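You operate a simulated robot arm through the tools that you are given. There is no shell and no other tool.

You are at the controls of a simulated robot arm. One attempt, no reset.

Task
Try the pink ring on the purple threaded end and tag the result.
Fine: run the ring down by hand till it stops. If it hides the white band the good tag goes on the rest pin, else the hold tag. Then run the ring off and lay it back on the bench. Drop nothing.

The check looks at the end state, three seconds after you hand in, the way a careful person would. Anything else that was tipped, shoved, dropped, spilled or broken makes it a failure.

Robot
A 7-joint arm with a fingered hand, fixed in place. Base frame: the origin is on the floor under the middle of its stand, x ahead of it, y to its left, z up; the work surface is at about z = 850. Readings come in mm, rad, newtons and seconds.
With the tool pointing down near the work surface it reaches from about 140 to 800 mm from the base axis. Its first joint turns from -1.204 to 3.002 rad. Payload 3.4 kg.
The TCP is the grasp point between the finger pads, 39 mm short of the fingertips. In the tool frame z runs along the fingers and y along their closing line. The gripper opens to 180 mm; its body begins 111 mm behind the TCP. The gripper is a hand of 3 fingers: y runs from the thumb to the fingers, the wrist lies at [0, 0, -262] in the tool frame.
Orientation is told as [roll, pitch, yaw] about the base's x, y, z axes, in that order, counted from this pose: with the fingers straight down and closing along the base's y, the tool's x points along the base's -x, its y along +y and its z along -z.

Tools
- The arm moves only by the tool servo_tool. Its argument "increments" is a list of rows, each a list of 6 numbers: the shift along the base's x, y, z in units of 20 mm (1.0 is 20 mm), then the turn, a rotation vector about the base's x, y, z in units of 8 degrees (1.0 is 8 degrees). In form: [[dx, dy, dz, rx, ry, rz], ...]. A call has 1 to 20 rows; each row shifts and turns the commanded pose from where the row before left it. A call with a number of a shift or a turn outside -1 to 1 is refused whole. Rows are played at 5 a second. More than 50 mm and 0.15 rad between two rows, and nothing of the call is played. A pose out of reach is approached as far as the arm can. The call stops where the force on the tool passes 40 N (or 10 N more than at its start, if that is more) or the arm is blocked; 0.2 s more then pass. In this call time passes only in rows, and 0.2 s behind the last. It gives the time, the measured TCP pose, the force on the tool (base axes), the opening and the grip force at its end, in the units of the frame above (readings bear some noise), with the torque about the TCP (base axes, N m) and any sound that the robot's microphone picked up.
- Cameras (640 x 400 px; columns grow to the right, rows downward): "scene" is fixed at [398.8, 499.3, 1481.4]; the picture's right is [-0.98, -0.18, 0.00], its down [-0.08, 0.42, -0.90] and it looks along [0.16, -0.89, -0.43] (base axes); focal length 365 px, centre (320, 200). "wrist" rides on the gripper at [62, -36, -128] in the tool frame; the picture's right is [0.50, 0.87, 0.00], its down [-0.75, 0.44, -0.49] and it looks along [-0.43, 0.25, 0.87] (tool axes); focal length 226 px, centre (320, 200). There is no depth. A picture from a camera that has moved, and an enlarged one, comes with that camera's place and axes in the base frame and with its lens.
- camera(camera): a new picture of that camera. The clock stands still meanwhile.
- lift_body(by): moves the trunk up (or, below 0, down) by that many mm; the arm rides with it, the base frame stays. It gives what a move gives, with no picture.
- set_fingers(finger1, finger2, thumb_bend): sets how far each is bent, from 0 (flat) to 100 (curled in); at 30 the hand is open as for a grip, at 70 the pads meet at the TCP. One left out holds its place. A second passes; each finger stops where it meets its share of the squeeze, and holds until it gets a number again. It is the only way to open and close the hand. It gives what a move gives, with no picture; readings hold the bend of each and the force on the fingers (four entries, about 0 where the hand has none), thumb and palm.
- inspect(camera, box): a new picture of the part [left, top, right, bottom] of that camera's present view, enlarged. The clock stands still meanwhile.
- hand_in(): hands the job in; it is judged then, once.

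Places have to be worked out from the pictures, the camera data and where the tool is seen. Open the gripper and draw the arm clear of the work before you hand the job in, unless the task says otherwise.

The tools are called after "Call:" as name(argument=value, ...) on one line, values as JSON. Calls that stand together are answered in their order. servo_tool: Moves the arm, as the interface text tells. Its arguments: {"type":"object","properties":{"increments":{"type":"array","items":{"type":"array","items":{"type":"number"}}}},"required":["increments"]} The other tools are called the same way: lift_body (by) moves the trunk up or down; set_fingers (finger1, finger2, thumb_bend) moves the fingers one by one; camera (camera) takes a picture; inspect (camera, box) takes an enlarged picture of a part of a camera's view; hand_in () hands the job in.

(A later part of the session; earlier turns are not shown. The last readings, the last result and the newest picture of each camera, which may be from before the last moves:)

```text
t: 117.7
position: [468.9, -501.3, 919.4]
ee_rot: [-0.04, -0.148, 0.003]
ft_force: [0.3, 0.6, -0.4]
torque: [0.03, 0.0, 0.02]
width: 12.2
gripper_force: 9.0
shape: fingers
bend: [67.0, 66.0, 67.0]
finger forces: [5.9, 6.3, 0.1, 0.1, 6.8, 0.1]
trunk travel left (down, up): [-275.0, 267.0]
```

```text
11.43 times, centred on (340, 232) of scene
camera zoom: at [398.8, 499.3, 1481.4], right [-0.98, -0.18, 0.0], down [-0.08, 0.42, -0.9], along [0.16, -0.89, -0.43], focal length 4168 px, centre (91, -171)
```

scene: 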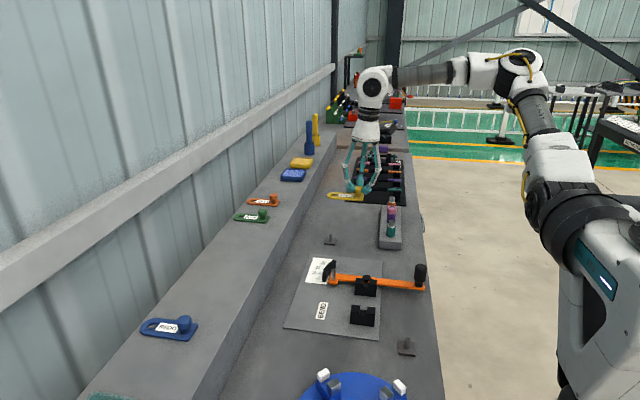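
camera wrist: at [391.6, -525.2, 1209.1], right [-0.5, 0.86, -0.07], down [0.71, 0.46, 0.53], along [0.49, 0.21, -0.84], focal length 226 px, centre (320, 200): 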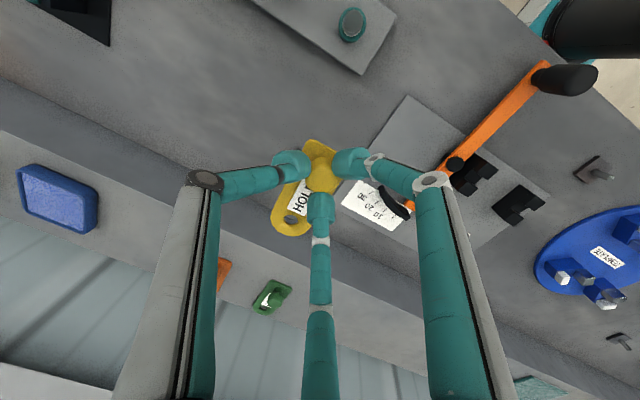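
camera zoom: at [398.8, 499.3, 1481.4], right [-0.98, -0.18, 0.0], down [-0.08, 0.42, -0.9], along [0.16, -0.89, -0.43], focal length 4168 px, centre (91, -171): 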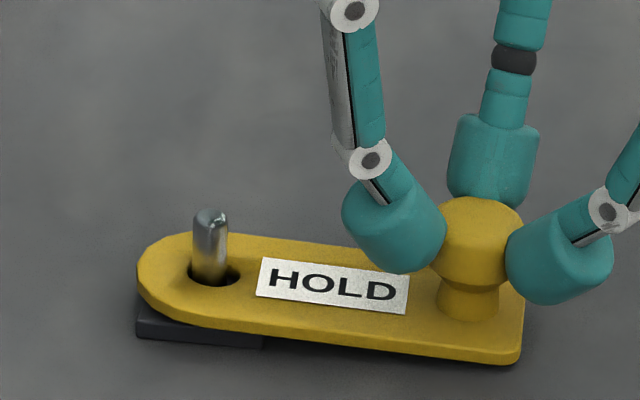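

Still no contact force but the gap is almost closed. I continue 2 mm more.

Call:
servo_tool(increments=[[0, 0, -0.05, 0, 0, 0], [0, 0, -0.05, 0, 0, 0], [0, 0, 0, 0, 0, 0]])

Call:
inspect(camera="scene", box=[320, 215, 360, 250])

```text
t: 118.5
position: [467.9, -501.4, 918.4]
ee_rot: [-0.04, -0.146, 0.002]
ft_force: [0.1, -0.1, 0.3]
torque: [-0.03, 0.0, 0.03]
width: 12.4
gripper_force: 9.2
shape: fingers
bend: [67.0, 66.0, 67.0]
finger forces: [5.8, 6.4, 0.1, 0.1, 6.9, 0.1]
trunk travel left (down, up): [-275.0, 267.0]
```

```text
11.43 times, centred on (340, 232) of scene
camera zoom: at [398.8, 499.3, 1481.4], right [-0.98, -0.18, 0.0], down [-0.08, 0.42, -0.9], along [0.16, -0.89, -0.43], focal length 4168 px, centre (91, -171)
```

zoom: 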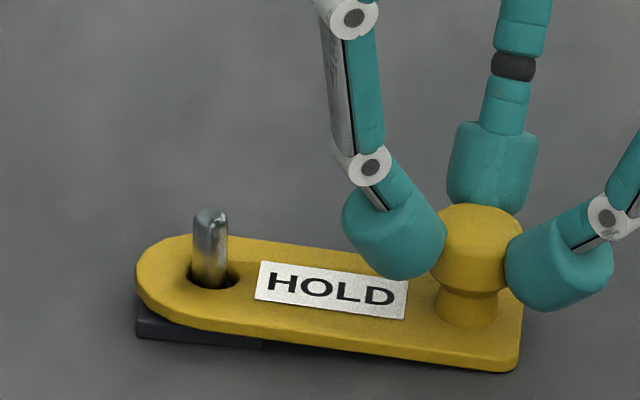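

Still free. I keep lowering in 1 mm steps.

Call:
servo_tool(increments=[[0, 0, -0.05, 0, 0, 0], [0, 0, -0.05, 0, 0, 0], [0, 0, 0, 0, 0, 0]])

Call:
inspect(camera="scene", box=[320, 215, 360, 250])

```text
t: 119.3
position: [469.8, -501.8, 916.0]
ee_rot: [-0.039, -0.149, 0.001]
ft_force: [-0.1, -1.6, 5.6]
torque: [-0.02, -0.07, -0.03]
width: 12.0
gripper_force: 11.1
shape: fingers
bend: [67.0, 67.0, 67.0]
finger forces: [6.6, 7.1, 0.1, 0.1, 8.2, 0.0]
trunk travel left (down, up): [-275.0, 267.0]
```

```text
11.43 times, centred on (340, 232) of scene
camera zoom: at [398.8, 499.3, 1481.4], right [-0.98, -0.18, 0.0], down [-0.08, 0.42, -0.9], along [0.16, -0.89, -0.43], focal length 4168 px, centre (91, -171)
```

zoom: 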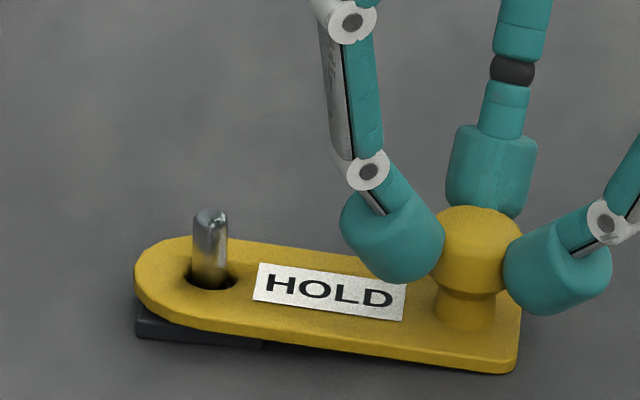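

Contact at 5.6 N: the tag is resting. I ease up slightly and open the digits in stages to release the knob.

Call:
servo_tool(increments=[[0, 0, 0.03, 0, 0, 0], [0, 0, 0, 0, 0, 0]])

Call:
set_fingers(finger1=65, finger2=65, thumb_bend=65)

Call:
set_fingers(finger1=58, finger2=58, thumb_bend=58)

Call:
inspect(camera="scene", box=[320, 210, 370, 255])

Call:
inspect(camera="wrist", box=[240, 130, 370, 240])

```text
t: 119.9
position: [469.7, -502.1, 917.3]
ee_rot: [-0.039, -0.147, 0.002]
ft_force: [0.2, -1.2, 3.6]
torque: [-0.05, -0.05, 0.0]
width: 12.4
gripper_force: 10.3
shape: fingers
bend: [67.0, 67.0, 67.0]
finger forces: [6.0, 7.1, 0.0, 0.0, 8.1, 0.1]
trunk travel left (down, up): [-275.0, 267.0]
```

```text
t: 120.9
position: [470.3, -501.1, 916.6]
ee_rot: [-0.04, -0.146, 0.003]
ft_force: [-0.5, 0.7, 0.8]
torque: [-0.01, -0.02, -0.01]
width: 15.9
gripper_force: 0.4
shape: fingers
bend: [65.0, 64.0, 65.0]
finger forces: [0.4, 0.8, 0.1, 0.0, 0.4, 0.0]
trunk travel left (down, up): [-275.0, 267.0]
```

```text
t: 121.9
position: [470.2, -501.4, 916.7]
ee_rot: [-0.04, -0.147, 0.002]
ft_force: [-0.1, 0.9, 0.2]
torque: [0.01, 0.0, 0.02]
width: 44.5
gripper_force: 0.0
shape: fingers
bend: [57.0, 57.0, 57.0]
finger forces: [0.0, 0.0, 0.0, 0.0, 0.0, 0.0]
trunk travel left (down, up): [-275.0, 267.0]
```

```text
8.89 times, centred on (345, 232) of scene
camera zoom: at [398.8, 499.3, 1481.4], right [-0.98, -0.18, 0.0], down [-0.08, 0.42, -0.9], along [0.16, -0.89, -0.43], focal length 3242 px, centre (98, -89)
```

zoom: 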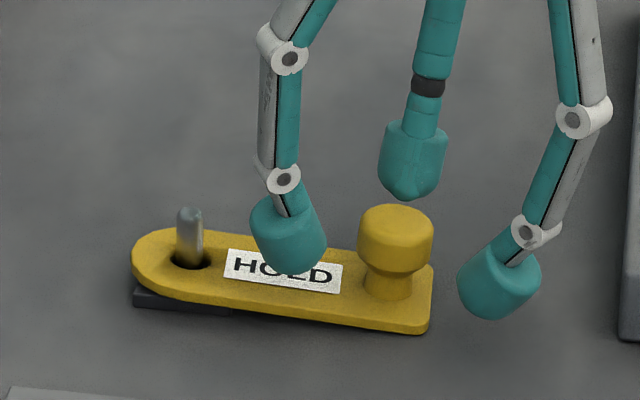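

```text
3.64 times, centred on (305, 185) of wrist
camera zoom: at [389.3, -532.6, 1034.9], right [-0.49, 0.86, -0.11], down [0.68, 0.46, 0.58], along [0.55, 0.21, -0.81], focal length 822 px, centre (374, 254)
```

zoom: 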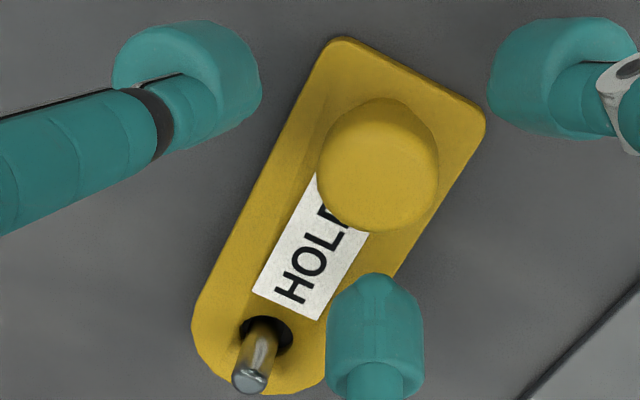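

The HOLD tag sits on the pin and is released. I back out along the tool axis, level the tool, and rise clear.

Call:
servo_tool(increments=[[-0.074, 0.02, 0.494, 0, 0, 0], [-0.147, 0.04, 0.95, 0, 0, 0], [-0.147, 0.04, 0.95, 0, 0, 0], [-0.147, 0.04, 0.95, 0, 0, 0], [-0.147, 0.04, 0.95, 0, 0, 0], [0, 0, 0.95, 0, 0, 0], [0, 0, 0.95, 0.143, 0.526, 0], [0, 0, 0.95, 0.143, 0.526, 0], [0, 0, 0.8, 0, 0, 0], [0, 0, 0, 0, 0, 0]])

Call:
inspect(camera="scene", box=[310, 200, 380, 260])

Call:
camera(camera="wrist")

```text
t: 124.1
position: [456.3, -497.7, 1075.7]
ee_rot: [0.001, 0.002, 0.002]
ft_force: [0.1, -0.2, -0.3]
torque: [0.0, 0.05, 0.0]
width: 44.6
gripper_force: 0.0
shape: fingers
bend: [57.0, 57.0, 57.0]
finger forces: [0.1, 0.1, 0.0, 0.0, 0.0, 0.0]
trunk travel left (down, up): [-275.0, 267.0]
```

```text
6.67 times, centred on (345, 230) of scene
camera zoom: at [398.8, 499.3, 1481.4], right [-0.98, -0.18, 0.0], down [-0.08, 0.42, -0.9], along [0.16, -0.89, -0.43], focal length 2432 px, centre (153, 0)
```

zoom: 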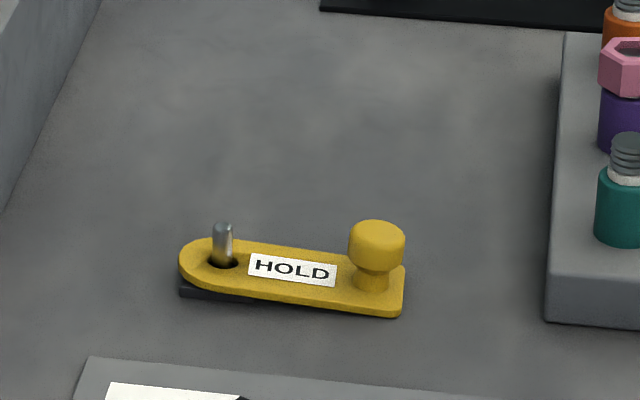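

```text
taken
camera wrist: at [394.7, -533.9, 1202.8], right [-0.5, 0.87, 0.0], down [0.75, 0.43, 0.49], along [0.43, 0.25, -0.87], focal length 226 px, centre (320, 200)
```

wrist: 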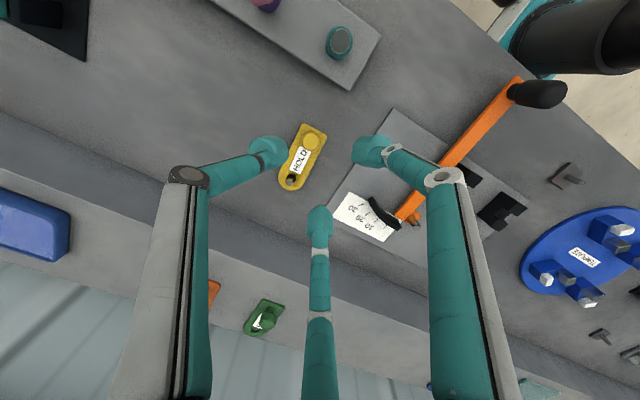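

The tag is on the pin, undisturbed. I now return above the nut, turning to yaw about −49° where the digits match its flats and there is room to turn counter-clockwise.

Call:
servo_tool(increments=[[-0.6, -0.766, 0, 0, 0, -0.77], [-0.6, -0.766, 0, 0, 0, -0.77], [-0.6, -0.766, 0, 0, 0, -0.77], [-0.6, -0.766, 0, 0, 0, -0.77], [-0.6, -0.766, 0, 0, 0, -0.77], [-0.6, -0.766, 0, 0, 0, -0.77], [-0.6, -0.766, 0, 0, 0, -0.77], [-0.6, -0.766, 0, 0, 0, -0.77], [0, 0, 0, 0, 0, 0]])

Call:
inspect(camera="wrist", box=[256, 100, 384, 180])

```text
t: 126.1
position: [361.2, -622.0, 1076.6]
ee_rot: [-0.002, 0.001, -0.862]
ft_force: [0.8, -0.6, 0.9]
torque: [-0.01, 0.01, 0.01]
width: 45.0
gripper_force: 0.1
shape: fingers
bend: [57.0, 57.0, 57.0]
finger forces: [0.0, 0.0, 0.0, 0.0, 0.0, 0.0]
trunk travel left (down, up): [-275.0, 267.0]
```

```text
5.00 times, centred on (320, 140) of wrist
camera zoom: at [293.1, -596.8, 1203.1], right [0.33, 0.94, 0.0], down [0.82, -0.29, 0.49], along [0.46, -0.16, -0.87], focal length 1130 px, centre (320, 500)
```

zoom: 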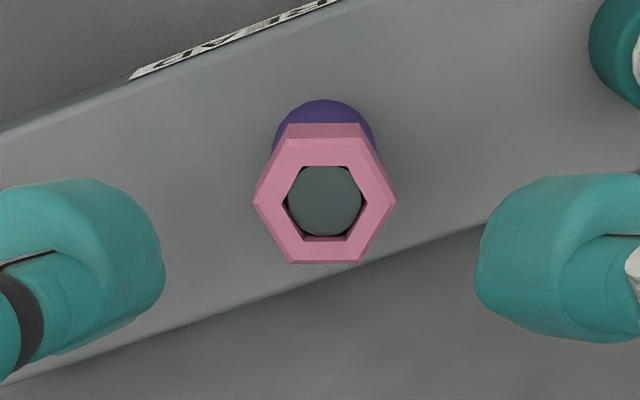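

The nut is about (−1.5, +1.8) mm off the tool axis. I correct, descend to grip height and close on the flats.

Call:
servo_tool(increments=[[-0.075, 0.09, -0.8, 0, 0, 0], [0, 0, -0.9, 0, 0, 0], [0, 0, -0.9, 0, 0, 0], [0, 0, -0.9, 0, 0, 0], [0, 0, -0.9, 0, 0, 0], [0, 0, -0.5, 0, 0, 0], [0, 0, -0.35, 0, 0, 0], [0, 0, 0, 0, 0, 0]])

Call:
inspect(camera="wrist", box=[256, 120, 384, 200])

```text
t: 127.9
position: [360.8, -618.8, 969.2]
ee_rot: [-0.003, 0.002, -0.861]
ft_force: [-0.7, 0.1, -0.1]
torque: [0.0, -0.02, -0.01]
width: 45.0
gripper_force: 0.1
shape: fingers
bend: [57.0, 57.0, 57.0]
finger forces: [0.0, 0.1, 0.1, 0.1, 0.1, 0.0]
trunk travel left (down, up): [-275.0, 267.0]
```

```text
5.00 times, centred on (320, 160) of wrist
camera zoom: at [291.6, -594.7, 1098.1], right [0.33, 0.94, 0.0], down [0.82, -0.29, 0.49], along [0.46, -0.16, -0.87], focal length 1130 px, centre (320, 400)
```

zoom: 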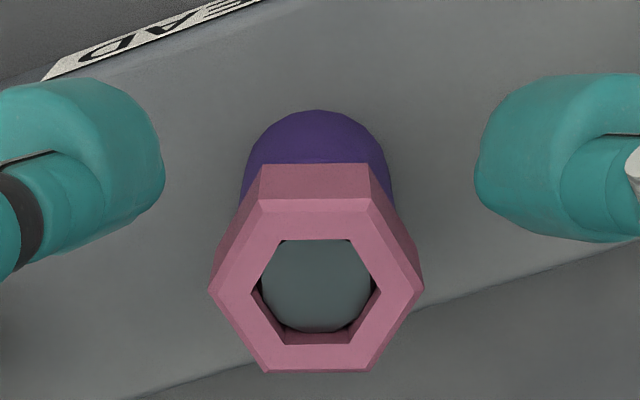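

Well centred. I close on the flats and squeeze to a firm hold.

Call:
servo_tool(increments=[[-0.03, 0, 0, 0, 0, 0], [0, 0, 0, 0, 0, 0]])

Call:
set_fingers(finger1=65, finger2=65, thumb_bend=65)

Call:
set_fingers(finger1=71, finger2=71, thumb_bend=71)

Call:
inspect(camera="wrist", box=[272, 140, 368, 200])

```text
t: 128.5
position: [358.3, -618.8, 970.5]
ee_rot: [-0.001, 0.002, -0.86]
ft_force: [-0.5, -0.8, 0.3]
torque: [-0.01, 0.01, -0.01]
width: 44.9
gripper_force: 0.1
shape: fingers
bend: [57.0, 57.0, 57.0]
finger forces: [0.1, 0.1, 0.0, 0.1, 0.0, 0.0]
trunk travel left (down, up): [-275.0, 267.0]
```

```text
t: 129.5
position: [358.7, -619.8, 969.8]
ee_rot: [-0.001, 0.002, -0.859]
ft_force: [-0.1, -0.4, 0.3]
torque: [-0.01, 0.01, 0.03]
width: 18.8
gripper_force: 1.9
shape: fingers
bend: [64.0, 63.0, 64.0]
finger forces: [0.9, 1.8, 0.0, 0.0, 1.5, 0.0]
trunk travel left (down, up): [-275.0, 267.0]
```

```text
t: 130.5
position: [359.0, -620.4, 969.7]
ee_rot: [-0.003, 0.002, -0.861]
ft_force: [-1.9, -1.3, -2.7]
torque: [-0.08, 0.07, 0.01]
width: 16.6
gripper_force: 12.2
shape: fingers
bend: [66.0, 64.0, 65.0]
finger forces: [6.5, 7.4, 0.0, 0.0, 9.7, 0.0]
trunk travel left (down, up): [-275.0, 267.0]
```

```text
6.67 times, centred on (320, 170) of wrist
camera zoom: at [290.7, -595.1, 1098.0], right [0.33, 0.94, 0.0], down [0.82, -0.29, 0.49], along [0.46, -0.16, -0.87], focal length 1507 px, centre (320, 400)
```

zoom: 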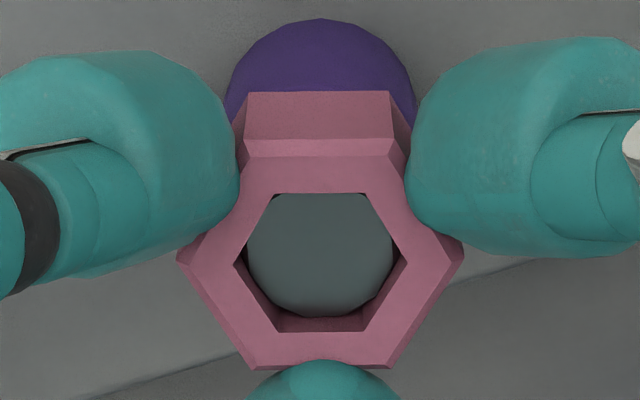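

Good grip. I turn counter-clockwise 40° with matching upward feed to break it loose.

Call:
servo_tool(increments=[[0, 0, 0.004, 0, 0, 1], [0, 0, 0.004, 0, 0, 1], [0, 0, 0.004, 0, 0, 1], [0, 0, 0.004, 0, 0, 1], [0, 0, 0.004, 0, 0, 1], [0, 0, 0, 0, 0, 0]])

Call:
inspect(camera="wrist", box=[272, 140, 368, 200])

Call:
inspect(camera="scene", box=[376, 190, 408, 220])

```text
t: 131.9
position: [360.7, -620.2, 970.1]
ee_rot: [0.0, 0.001, -0.161]
ft_force: [-1.5, -4.1, -3.4]
torque: [-0.16, 0.1, -0.03]
width: 16.7
gripper_force: 12.1
shape: fingers
bend: [66.0, 65.0, 65.0]
finger forces: [6.8, 6.8, 0.0, 0.1, 11.0, 0.1]
trunk travel left (down, up): [-275.0, 267.0]
```

```text
6.67 times, centred on (320, 170) of wrist
camera zoom: at [291.6, -645.3, 1098.1], right [-0.35, 0.94, 0.0], down [0.81, 0.31, 0.49], along [0.46, 0.17, -0.87], focal length 1507 px, centre (320, 400)
```

zoom: 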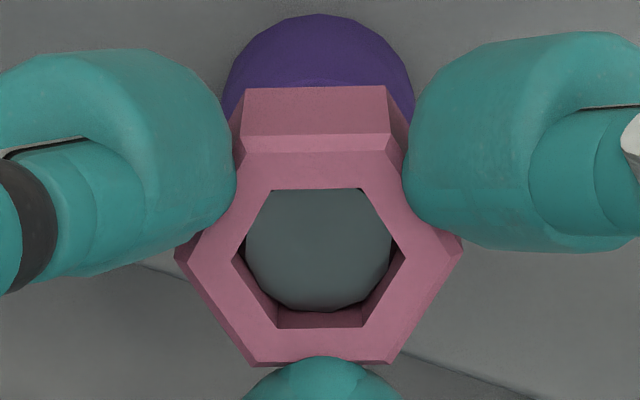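

```text
13.33 times, centred on (392, 205) of scene
camera zoom: at [398.8, 499.3, 1481.4], right [-0.98, -0.18, 0.0], down [-0.08, 0.42, -0.9], along [0.16, -0.89, -0.43], focal length 4863 px, centre (-640, 133)
```

zoom: 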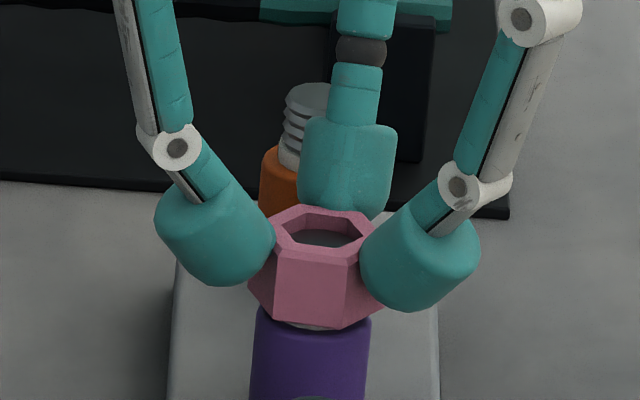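

The nut follows the hand counter-clockwise. I continue 120° with upward feed, easing the small side load.

Call:
servo_tool(increments=[[-0.015, -0.04, 0.004, 0, 0, 1], [0, 0, 0.004, 0, 0, 1], [0, 0, 0.004, 0, 0, 1], [0, 0, 0.004, 0, 0, 1], [0, 0, 0.004, 0, 0, 1], [0, 0, 0.004, 0, 0, 1], [0, 0, 0.004, 0, 0, 1], [0, 0, 0.004, 0, 0, 1], [0, 0, 0.004, 0, 0, 1], [0, 0, 0.004, 0, 0, 1], [0, 0, 0.004, 0, 0, 1], [0, 0, 0.004, 0, 0, 1], [0, 0, 0.004, 0, 0, 1], [0, 0, 0.004, 0, 0, 1], [0, 0, 0.004, 0, 0, 1], [0, 0, 0, 0, 0, 0]])

Call:
inspect(camera="wrist", box=[272, 140, 368, 200])

Call:
inspect(camera="scene", box=[376, 190, 408, 220])

```text
t: 135.3
position: [359.5, -620.5, 971.5]
ee_rot: [0.0, -0.001, 1.934]
ft_force: [7.1, -2.0, -5.1]
torque: [-0.04, -0.28, 0.02]
width: 16.9
gripper_force: 11.5
shape: fingers
bend: [66.0, 66.0, 65.0]
finger forces: [7.0, 5.4, 0.0, 0.1, 11.4, 0.1]
trunk travel left (down, up): [-275.0, 267.0]
```

```text
6.67 times, centred on (320, 170) of wrist
camera zoom: at [415.5, -665.7, 1099.3], right [-0.63, -0.77, 0.0], down [-0.67, 0.55, 0.49], along [-0.38, 0.31, -0.87], focal length 1507 px, centre (320, 400)
```

zoom: 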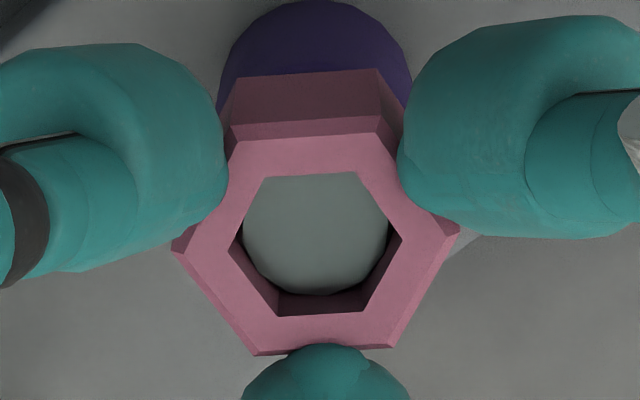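

```text
13.33 times, centred on (392, 205) of scene
camera zoom: at [398.8, 499.3, 1481.4], right [-0.98, -0.18, 0.0], down [-0.08, 0.42, -0.9], along [0.16, -0.89, -0.43], focal length 4863 px, centre (-640, 133)
```

zoom: 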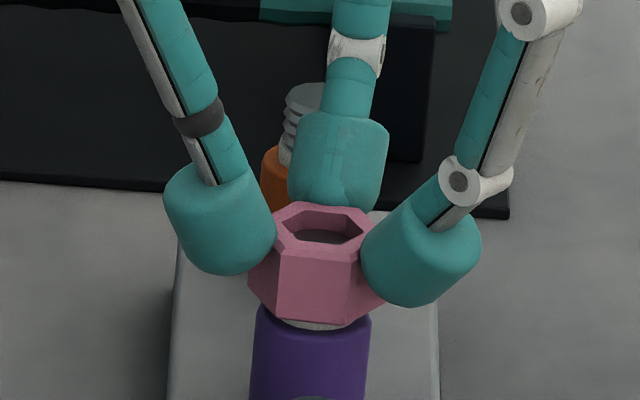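

The nut has risen about 1.7 mm after 160°, but it sits slightly off the hand's centre and side load is growing. I open, turn back to about yaw −65° and re-centre for the next half turn.

Call:
set_fingers(finger1=57, finger2=57, thumb_bend=57)

Call:
servo_tool(increments=[[0, 0, 0.4, 0, 0, -1], [0, 0, 0.4, 0, 0, -1], [0, 0, 0, 0, 0, -1], [0, 0, 0, 0, 0, -1], [0, 0, 0, 0, 0, -1], [0, 0, 0, 0, 0, -1], [0, 0, 0, 0, 0, -1], [0, 0, 0, 0, 0, -1], [0, 0, 0, 0, 0, -1], [0, 0, 0, 0, 0, -1], [0, 0, 0, 0, 0, -1], [0, 0, 0, 0, 0, -1], [0, 0, 0, 0, 0, -1], [0, 0, 0, 0, 0, -1], [0, 0, 0, 0, 0, -1], [0, 0, 0, 0, 0, -1], [0, 0, 0, 0, 0, -1], [0, 0, 0, 0, 0, -1], [0, 0, 0, 0, 0, -1], [0, 0, 0, 0, 0, -1]])

Call:
servo_tool(increments=[[0, 0, 0, 0, 0, -1], [0, 0, 0, 0, 0, -1], [0, 0, 0, 0, 0, 0]])

Call:
inspect(camera="wrist", box=[256, 120, 384, 200])

Call:
inspect(camera="scene", box=[376, 190, 408, 220])

```text
t: 136.3
position: [359.3, -619.9, 973.1]
ee_rot: [0.0, -0.001, 1.933]
ft_force: [-0.1, 0.1, 0.0]
torque: [-0.02, 0.0, 0.0]
width: 48.4
gripper_force: 0.1
shape: fingers
bend: [56.0, 56.0, 56.0]
finger forces: [0.1, 0.1, 0.0, 0.0, 0.0, 0.0]
trunk travel left (down, up): [-275.0, 267.0]
```

```text
t: 140.5
position: [359.5, -618.9, 989.4]
ee_rot: [0.0, 0.0, -0.863]
ft_force: [0.6, -0.8, -0.1]
torque: [-0.02, -0.01, -0.03]
width: 48.8
gripper_force: 0.0
shape: fingers
bend: [56.0, 56.0, 56.0]
finger forces: [0.0, 0.1, 0.0, 0.0, 0.0, 0.0]
trunk travel left (down, up): [-275.0, 267.0]
```

```text
t: 141.3
position: [358.1, -619.8, 988.0]
ee_rot: [-0.002, 0.0, -1.141]
ft_force: [0.6, -0.7, 0.4]
torque: [-0.02, 0.02, -0.03]
width: 48.5
gripper_force: 0.1
shape: fingers
bend: [56.0, 56.0, 56.0]
finger forces: [0.0, 0.0, 0.0, 0.0, 0.0, 0.0]
trunk travel left (down, up): [-275.0, 267.0]
```

```text
5.00 times, centred on (320, 160) of wrist
camera zoom: at [299.6, -577.7, 1116.4], right [0.58, 0.81, 0.0], down [0.71, -0.5, 0.49], along [0.4, -0.29, -0.87], focal length 1130 px, centre (320, 400)
```

zoom: 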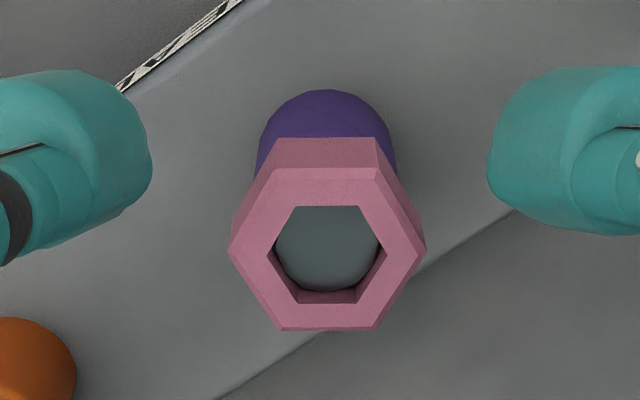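

```text
13.33 times, centred on (392, 205) of scene
camera zoom: at [398.8, 499.3, 1481.4], right [-0.98, -0.18, 0.0], down [-0.08, 0.42, -0.9], along [0.16, -0.89, -0.43], focal length 4863 px, centre (-640, 133)
```

zoom: 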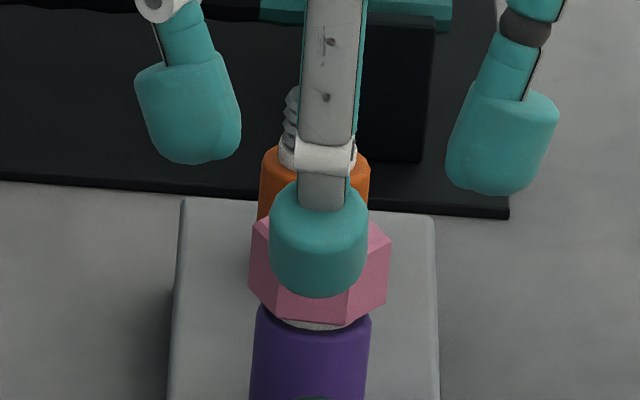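

Nut is square to the digits, about 1.6 mm off in +y. I correct, lower to grip height and close firmly.

Call:
servo_tool(increments=[[0.01, 0.08, -0.4, 0, 0, 0], [0, 0, -0.4, 0, 0, 0], [0, 0, 0, 0, 0, 0]])

Call:
set_fingers(finger1=65, finger2=65, thumb_bend=65)

Call:
set_fingers(finger1=71, finger2=71, thumb_bend=70)

Call:
inspect(camera="wrist", box=[272, 140, 368, 200])

```text
t: 142.1
position: [358.6, -618.7, 971.8]
ee_rot: [-0.002, 0.0, -1.144]
ft_force: [0.3, -0.3, 0.0]
torque: [0.02, 0.0, -0.03]
width: 48.7
gripper_force: 0.0
shape: fingers
bend: [56.0, 56.0, 56.0]
finger forces: [0.0, 0.0, 0.1, 0.0, 0.0, 0.0]
trunk travel left (down, up): [-275.0, 267.0]
```

```text
t: 143.1
position: [358.3, -618.9, 972.1]
ee_rot: [-0.003, -0.001, -1.14]
ft_force: [0.1, -0.2, 0.2]
torque: [0.0, -0.02, 0.02]
width: 18.6
gripper_force: 2.3
shape: fingers
bend: [64.0, 63.0, 64.0]
finger forces: [0.7, 1.9, 0.0, 0.0, 1.4, 0.1]
trunk travel left (down, up): [-275.0, 267.0]
```

```text
t: 144.1
position: [358.9, -618.3, 972.5]
ee_rot: [-0.002, 0.002, -1.141]
ft_force: [-0.1, -1.0, -1.4]
torque: [-0.07, 0.04, 0.0]
width: 16.0
gripper_force: 11.3
shape: fingers
bend: [66.0, 64.0, 65.0]
finger forces: [6.2, 7.7, 0.0, 0.0, 8.0, 0.0]
trunk travel left (down, up): [-275.0, 267.0]
```

```text
6.67 times, centred on (320, 170) of wrist
camera zoom: at [299.9, -576.4, 1099.9], right [0.58, 0.82, 0.0], down [0.71, -0.5, 0.49], along [0.4, -0.28, -0.87], focal length 1507 px, centre (320, 400)
```

zoom: 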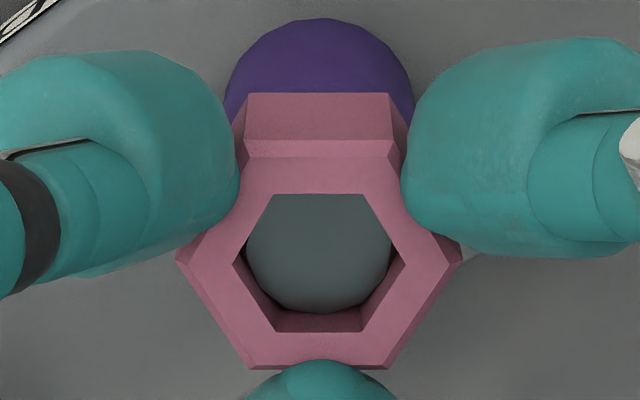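

Firm grip again. I turn counter-clockwise 160° with upward feed, following the nut's small offset so side load stays low.

Call:
servo_tool(increments=[[-0.0014, 0.008, 0.004, 0, 0, 1], [-0.0014, 0.008, 0.004, 0, 0, 1], [-0.0014, 0.008, 0.004, 0, 0, 1], [-0.0014, 0.008, 0.004, 0, 0, 1], [-0.0014, 0.008, 0.004, 0, 0, 1], [-0.0014, 0.008, 0.004, 0, 0, 1], [-0.0014, 0.008, 0.004, 0, 0, 1], [-0.0014, 0.008, 0.004, 0, 0, 1], [-0.0014, 0.008, 0.004, 0, 0, 1], [-0.0014, 0.008, 0.004, 0, 0, 1], [-0.0014, 0.008, 0.004, 0, 0, 1], [-0.008, -0.0014, 0.004, 0, 0, 1], [-0.008, -0.0014, 0.004, 0, 0, 1], [-0.008, -0.0014, 0.004, 0, 0, 1], [-0.008, -0.0014, 0.004, 0, 0, 1], [-0.008, -0.0014, 0.004, 0, 0, 1], [-0.008, -0.0014, 0.004, 0, 0, 1], [-0.008, -0.0014, 0.004, 0, 0, 1], [-0.008, -0.0014, 0.004, 0, 0, 1], [0, 0, 0, 0, 0, 0]])

Call:
inspect(camera="wrist", box=[272, 140, 368, 200])

Call:
inspect(camera="scene", box=[376, 190, 408, 220])

```text
t: 148.3
position: [357.6, -612.7, 975.4]
ee_rot: [0.001, -0.002, 1.515]
ft_force: [6.0, 3.8, 3.7]
torque: [0.23, -0.22, 0.04]
width: 0.9
gripper_force: 5.0
shape: fingers
bend: [71.0, 70.0, 67.0]
finger forces: [0.1, 3.1, 0.0, 0.0, 7.2, 0.0]
trunk travel left (down, up): [-275.0, 267.0]
```

```text
6.67 times, centred on (320, 170) of wrist
camera zoom: at [390.5, -676.9, 1103.3], right [-0.89, -0.45, 0.0], down [-0.39, 0.78, 0.49], along [-0.22, 0.44, -0.87], focal length 1507 px, centre (320, 400)
```

zoom: 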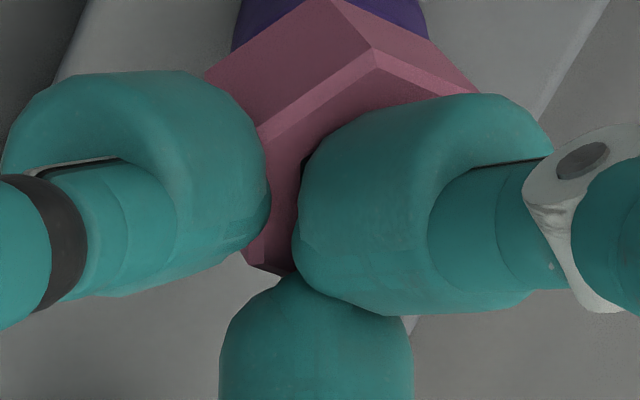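

```text
13.33 times, centred on (392, 205) of scene
camera zoom: at [398.8, 499.3, 1481.4], right [-0.98, -0.18, 0.0], down [-0.08, 0.42, -0.9], along [0.16, -0.89, -0.43], focal length 4863 px, centre (-640, 133)
```

zoom: 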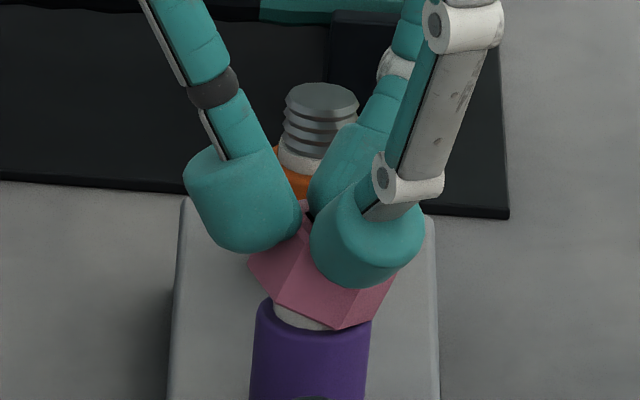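

The fingers have ridden up over the nut's top and it is sitting slightly cocked, still around the post and free of the thread. I open the digits in steps to let it settle, then look.

Call:
set_fingers(finger1=66, finger2=66, thumb_bend=64)

Call:
inspect(camera="scene", box=[376, 190, 408, 220])

Call:
inspect(camera="wrist", box=[272, 120, 368, 200])

```text
t: 149.3
position: [358.1, -615.8, 974.3]
ee_rot: [0.0, -0.002, 1.515]
ft_force: [1.0, 0.0, 0.5]
torque: [-0.02, 0.03, -0.02]
width: 15.2
gripper_force: 0.1
shape: fingers
bend: [66.0, 66.0, 64.0]
finger forces: [0.0, 0.1, 0.0, 0.0, 0.4, 0.0]
trunk travel left (down, up): [-275.0, 267.0]
```

```text
13.33 times, centred on (392, 205) of scene
camera zoom: at [398.8, 499.3, 1481.4], right [-0.98, -0.18, 0.0], down [-0.08, 0.42, -0.9], along [0.16, -0.89, -0.43], focal length 4863 px, centre (-640, 133)
```

zoom: 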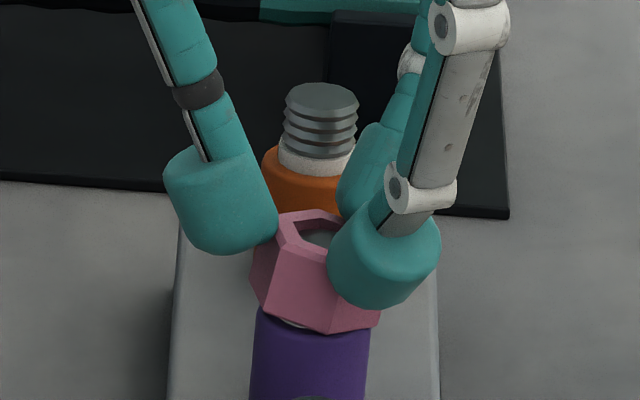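

```text
5.00 times, centred on (320, 160) of wrist
camera zoom: at [389.8, -680.2, 1101.8], right [-0.89, -0.45, 0.0], down [-0.39, 0.78, 0.49], along [-0.22, 0.44, -0.87], focal length 1130 px, centre (320, 400)
```

zoom: 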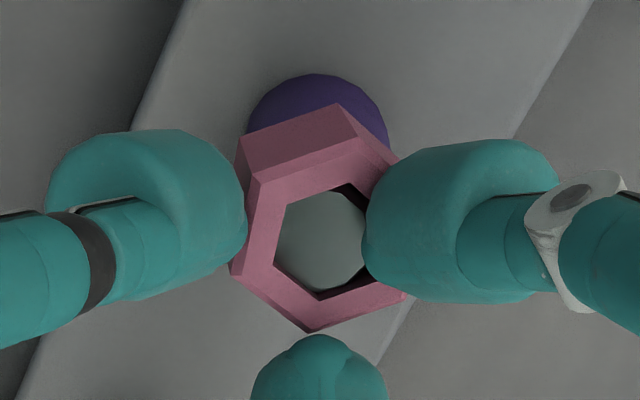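

Forces are off and the nut is still on the post. I open fully and rise a little to see how it settled.

Call:
set_fingers(finger1=55, finger2=55, thumb_bend=55)

Call:
servo_tool(increments=[[0, 0, 0.5, 0, 0, 0], [0, 0, 0.9, 0, 0, 0], [0, 0, 0.9, 0, 0, 0], [0, 0, 0.9, 0, 0, 0], [0, 0, 0, 0, 0, 0]])

Call:
inspect(camera="scene", box=[376, 190, 408, 220])

Call:
inspect(camera="wrist", box=[272, 110, 368, 170])

```text
t: 150.3
position: [357.6, -615.8, 974.8]
ee_rot: [0.0, -0.002, 1.513]
ft_force: [-0.8, -0.1, -0.5]
torque: [0.0, 0.02, -0.01]
width: 52.3
gripper_force: 0.1
shape: fingers
bend: [55.0, 55.0, 55.0]
finger forces: [0.1, 0.0, 0.1, 0.0, 0.0, 0.1]
trunk travel left (down, up): [-275.0, 267.0]
```

```text
t: 151.5
position: [358.4, -616.1, 1038.4]
ee_rot: [0.0, -0.002, 1.513]
ft_force: [-0.6, -0.7, -0.3]
torque: [0.01, 0.01, -0.01]
width: 52.7
gripper_force: 0.1
shape: fingers
bend: [55.0, 55.0, 55.0]
finger forces: [0.0, 0.0, 0.0, 0.0, 0.0, 0.0]
trunk travel left (down, up): [-275.0, 267.0]
```

```text
13.33 times, centred on (392, 205) of scene
camera zoom: at [398.8, 499.3, 1481.4], right [-0.98, -0.18, 0.0], down [-0.08, 0.42, -0.9], along [0.16, -0.89, -0.43], focal length 4863 px, centre (-640, 133)
```

zoom: 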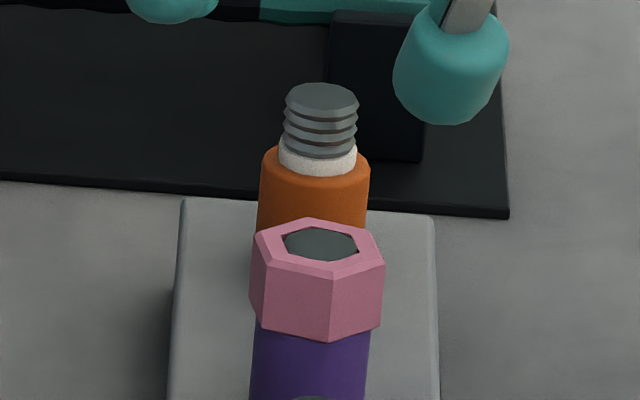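

```text
6.67 times, centred on (320, 140) of wrist
camera zoom: at [389.9, -680.5, 1165.3], right [-0.89, -0.45, 0.0], down [-0.39, 0.78, 0.49], along [-0.22, 0.44, -0.87], focal length 1507 px, centre (320, 600)
```

zoom: 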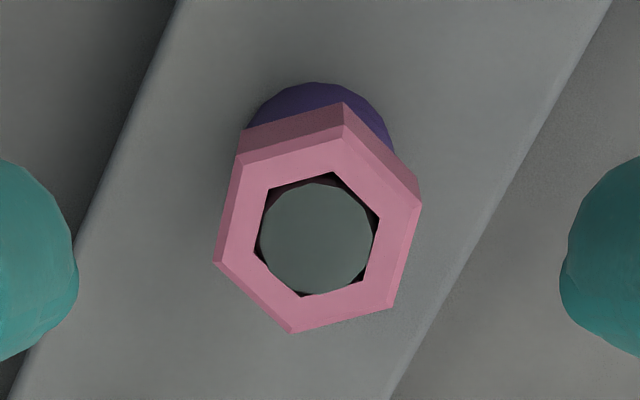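

Freed from the thread, the nut has dropped onto the shoulder, lower than where it stopped under turning. To be sure the short stop was real and not a crossed start, I will lift it and run it down once more; first I re-align with its flats at yaw ≈104°.

Call:
servo_tool(increments=[[0.035, -0.07, 0, 0, 0, 0.7], [0.035, -0.07, 0, 0, 0, 0.7], [0, 0, 0, 0, 0, 0.72], [0, 0, 0, 0, 0, 0]])

Call:
inspect(camera="wrist", box=[272, 110, 368, 170])

Call:
inspect(camera="scene", box=[384, 205, 400, 215])

```text
t: 152.5
position: [358.8, -619.1, 1037.6]
ee_rot: [-0.001, 0.0, 1.81]
ft_force: [0.1, -0.4, -0.2]
torque: [0.01, -0.02, 0.03]
width: 52.6
gripper_force: 0.1
shape: fingers
bend: [55.0, 55.0, 55.0]
finger forces: [0.1, 0.0, 0.0, 0.0, 0.1, 0.1]
trunk travel left (down, up): [-275.0, 267.0]
```

```text
6.67 times, centred on (320, 140) of wrist
camera zoom: at [408.6, -670.7, 1165.6], right [-0.72, -0.69, 0.0], down [-0.6, 0.63, 0.49], along [-0.34, 0.36, -0.87], focal length 1507 px, centre (320, 600)
```

zoom: 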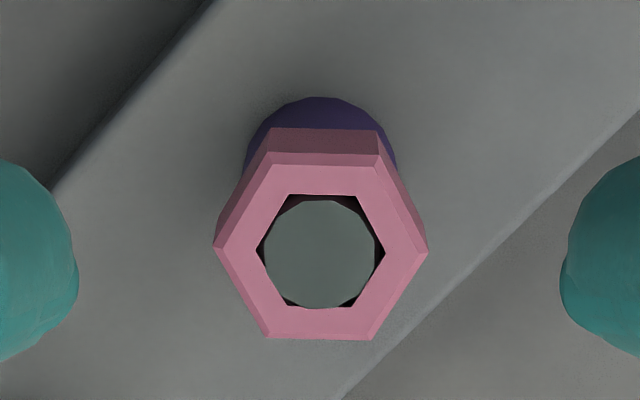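

```text
16.00 times, centred on (392, 210) of scene
camera zoom: at [398.8, 499.3, 1481.4], right [-0.98, -0.18, 0.0], down [-0.08, 0.42, -0.9], along [0.16, -0.89, -0.43], focal length 5836 px, centre (-832, 40)
```

zoom: 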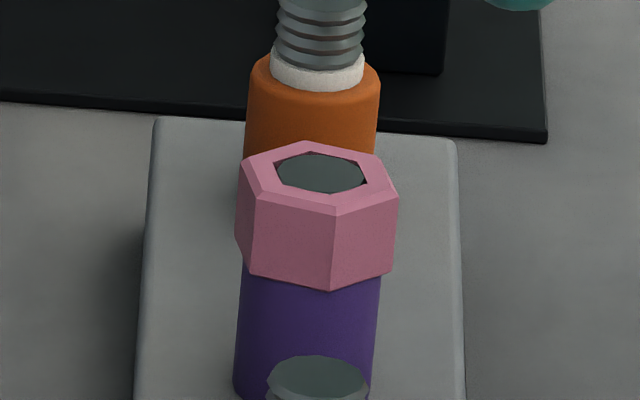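

The nut now sits fully on the shoulder, about 3.5 mm below where it had stopped when turned, which confirms how short the stop was. I re-centre over it and descend to a slightly lower grip on the nut.

Call:
servo_tool(increments=[[0.09, -0.1, -0.8, 0, 0, -0.15], [0, 0, -0.9, 0, 0, 0], [0, 0, -0.9, 0, 0, 0], [0, 0, -0.4, 0, 0, 0], [0, 0, 0, 0, 0, 0]])

Call:
inspect(camera="wrist", box=[256, 120, 384, 200])

Call:
inspect(camera="scene", box=[370, 185, 414, 225])

```text
t: 153.7
position: [360.5, -621.4, 977.3]
ee_rot: [-0.001, -0.003, 1.787]
ft_force: [-0.3, -0.6, -0.4]
torque: [-0.02, -0.02, 0.0]
width: 52.8
gripper_force: 0.1
shape: fingers
bend: [55.0, 55.0, 55.0]
finger forces: [0.0, 0.0, 0.1, 0.1, 0.0, 0.0]
trunk travel left (down, up): [-275.0, 267.0]
```

```text
5.00 times, centred on (320, 160) of wrist
camera zoom: at [409.1, -673.9, 1105.4], right [-0.74, -0.67, 0.0], down [-0.59, 0.64, 0.49], along [-0.33, 0.36, -0.87], focal length 1130 px, centre (320, 400)
```

zoom: 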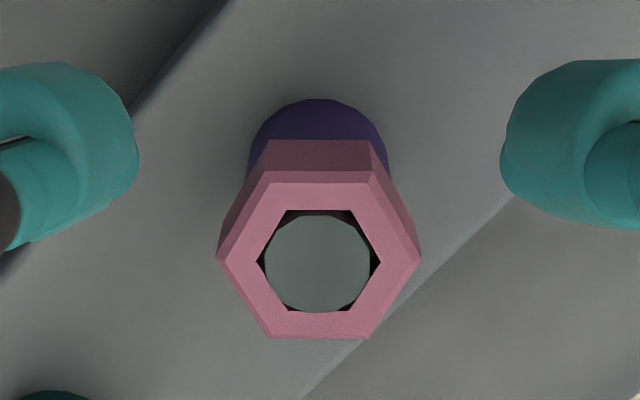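

```text
10.00 times, centred on (392, 205) of scene
camera zoom: at [398.8, 499.3, 1481.4], right [-0.98, -0.18, 0.0], down [-0.08, 0.42, -0.9], along [0.16, -0.89, -0.43], focal length 3647 px, centre (-400, 150)
```

zoom: 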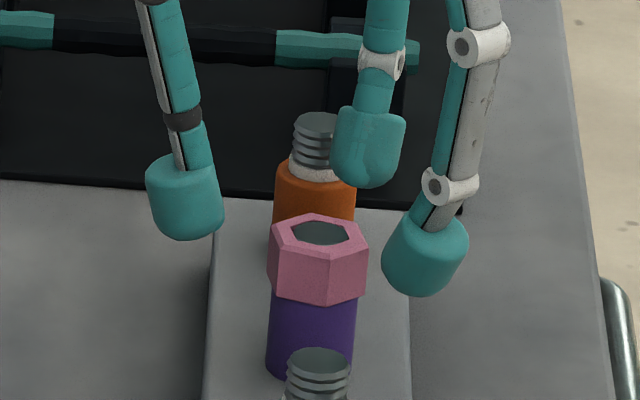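

Nut is centred. I go down 12 mm for a mid-height grip and close.

Call:
servo_tool(increments=[[0.025, -0.025, -0.3, 0, 0, 0], [0, 0, -0.31, 0, 0, 0], [0, 0, 0, 0, 0, 0]])

Call:
set_fingers(finger1=64, finger2=64, thumb_bend=64)

Call:
inspect(camera="wrist", box=[272, 140, 368, 200])

Call:
inspect(camera="scene", box=[376, 190, 408, 220])

```text
t: 154.5
position: [360.4, -621.5, 965.2]
ee_rot: [0.001, -0.002, 1.788]
ft_force: [0.6, 0.5, 0.3]
torque: [0.0, 0.03, 0.01]
width: 52.7
gripper_force: 0.0
shape: fingers
bend: [55.0, 55.0, 55.0]
finger forces: [0.0, 0.0, 0.0, 0.1, 0.0, 0.1]
trunk travel left (down, up): [-275.0, 267.0]
```

```text
t: 155.5
position: [360.8, -621.2, 965.7]
ee_rot: [0.0, -0.002, 1.789]
ft_force: [0.4, -0.9, -0.3]
torque: [-0.01, 0.0, 0.01]
width: 20.4
gripper_force: 0.7
shape: fingers
bend: [63.0, 63.0, 64.0]
finger forces: [0.4, 0.6, 0.0, 0.0, 0.5, 0.1]
trunk travel left (down, up): [-275.0, 267.0]
```

```text
6.67 times, centred on (320, 170) of wrist
camera zoom: at [409.4, -674.6, 1093.1], right [-0.74, -0.67, 0.0], down [-0.59, 0.64, 0.49], along [-0.33, 0.36, -0.87], focal length 1507 px, centre (320, 400)
```

zoom: 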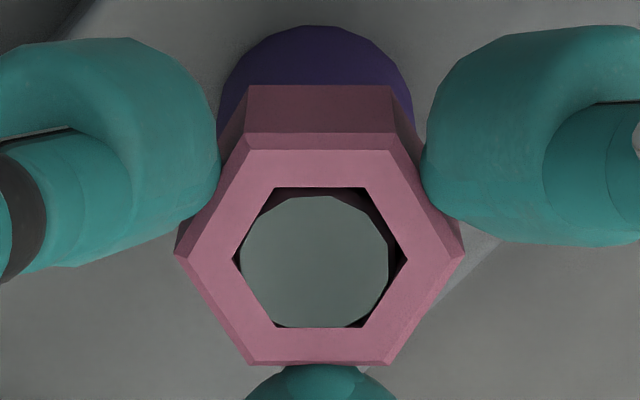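

```text
13.33 times, centred on (392, 205) of scene
camera zoom: at [398.8, 499.3, 1481.4], right [-0.98, -0.18, 0.0], down [-0.08, 0.42, -0.9], along [0.16, -0.89, -0.43], focal length 4863 px, centre (-640, 133)
```

zoom: 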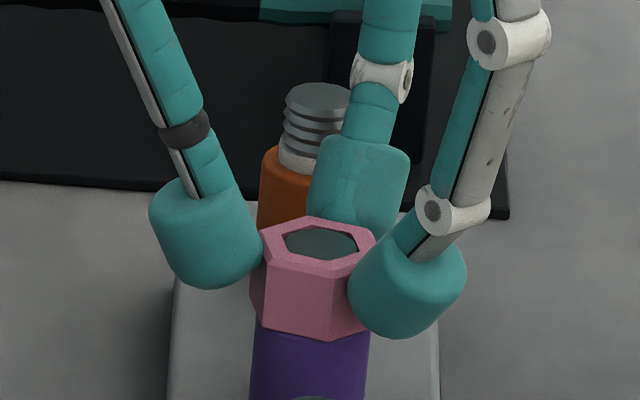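

Light even contact. I squeeze to 69 and try lifting straight up 3 mm to see if the nut is free of the thread.

Call:
set_fingers(finger1=69, finger2=69, thumb_bend=69)

Call:
servo_tool(increments=[[0, 0, 0.05, 0, 0, 0], [0, 0, 0.1, 0, 0, 0], [0, 0, 0, 0, 0, 0]])

Call:
inspect(camera="wrist", box=[272, 140, 368, 200])

Call:
inspect(camera="scene", box=[376, 190, 408, 220])

```text
t: 156.5
position: [360.7, -621.3, 964.7]
ee_rot: [0.0, -0.002, 1.788]
ft_force: [-0.4, 0.6, 0.8]
torque: [-0.01, -0.03, -0.01]
width: 17.7
gripper_force: 7.6
shape: fingers
bend: [64.0, 64.0, 65.0]
finger forces: [4.6, 4.8, 0.1, 0.1, 5.8, 0.1]
trunk travel left (down, up): [-275.0, 267.0]
```

```text
t: 157.3
position: [361.1, -620.9, 969.9]
ee_rot: [-0.003, -0.001, 1.787]
ft_force: [3.3, 2.2, 2.8]
torque: [0.11, -0.1, 0.04]
width: 17.2
gripper_force: 8.8
shape: fingers
bend: [65.0, 64.0, 65.0]
finger forces: [4.2, 5.1, 0.0, 0.1, 7.9, 0.0]
trunk travel left (down, up): [-275.0, 267.0]
```

```text
6.67 times, centred on (320, 170) of wrist
camera zoom: at [409.7, -674.0, 1097.1], right [-0.74, -0.67, 0.0], down [-0.59, 0.64, 0.49], along [-0.33, 0.36, -0.87], focal length 1507 px, centre (320, 400)
```

zoom: 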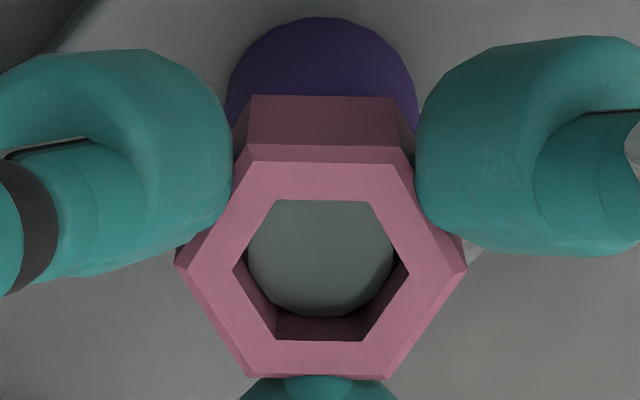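

```text
13.33 times, centred on (392, 205) of scene
camera zoom: at [398.8, 499.3, 1481.4], right [-0.98, -0.18, 0.0], down [-0.08, 0.42, -0.9], along [0.16, -0.89, -0.43], focal length 4863 px, centre (-640, 133)
```

zoom: 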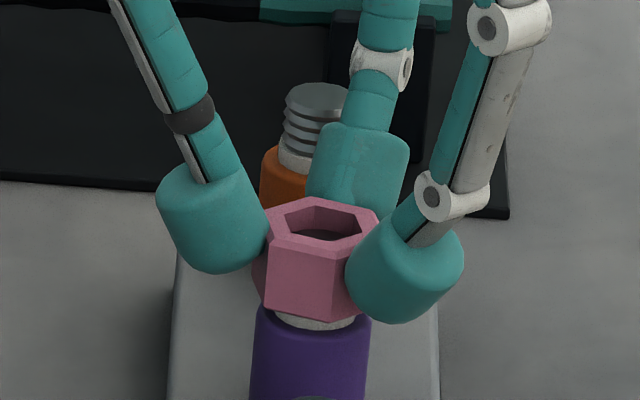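

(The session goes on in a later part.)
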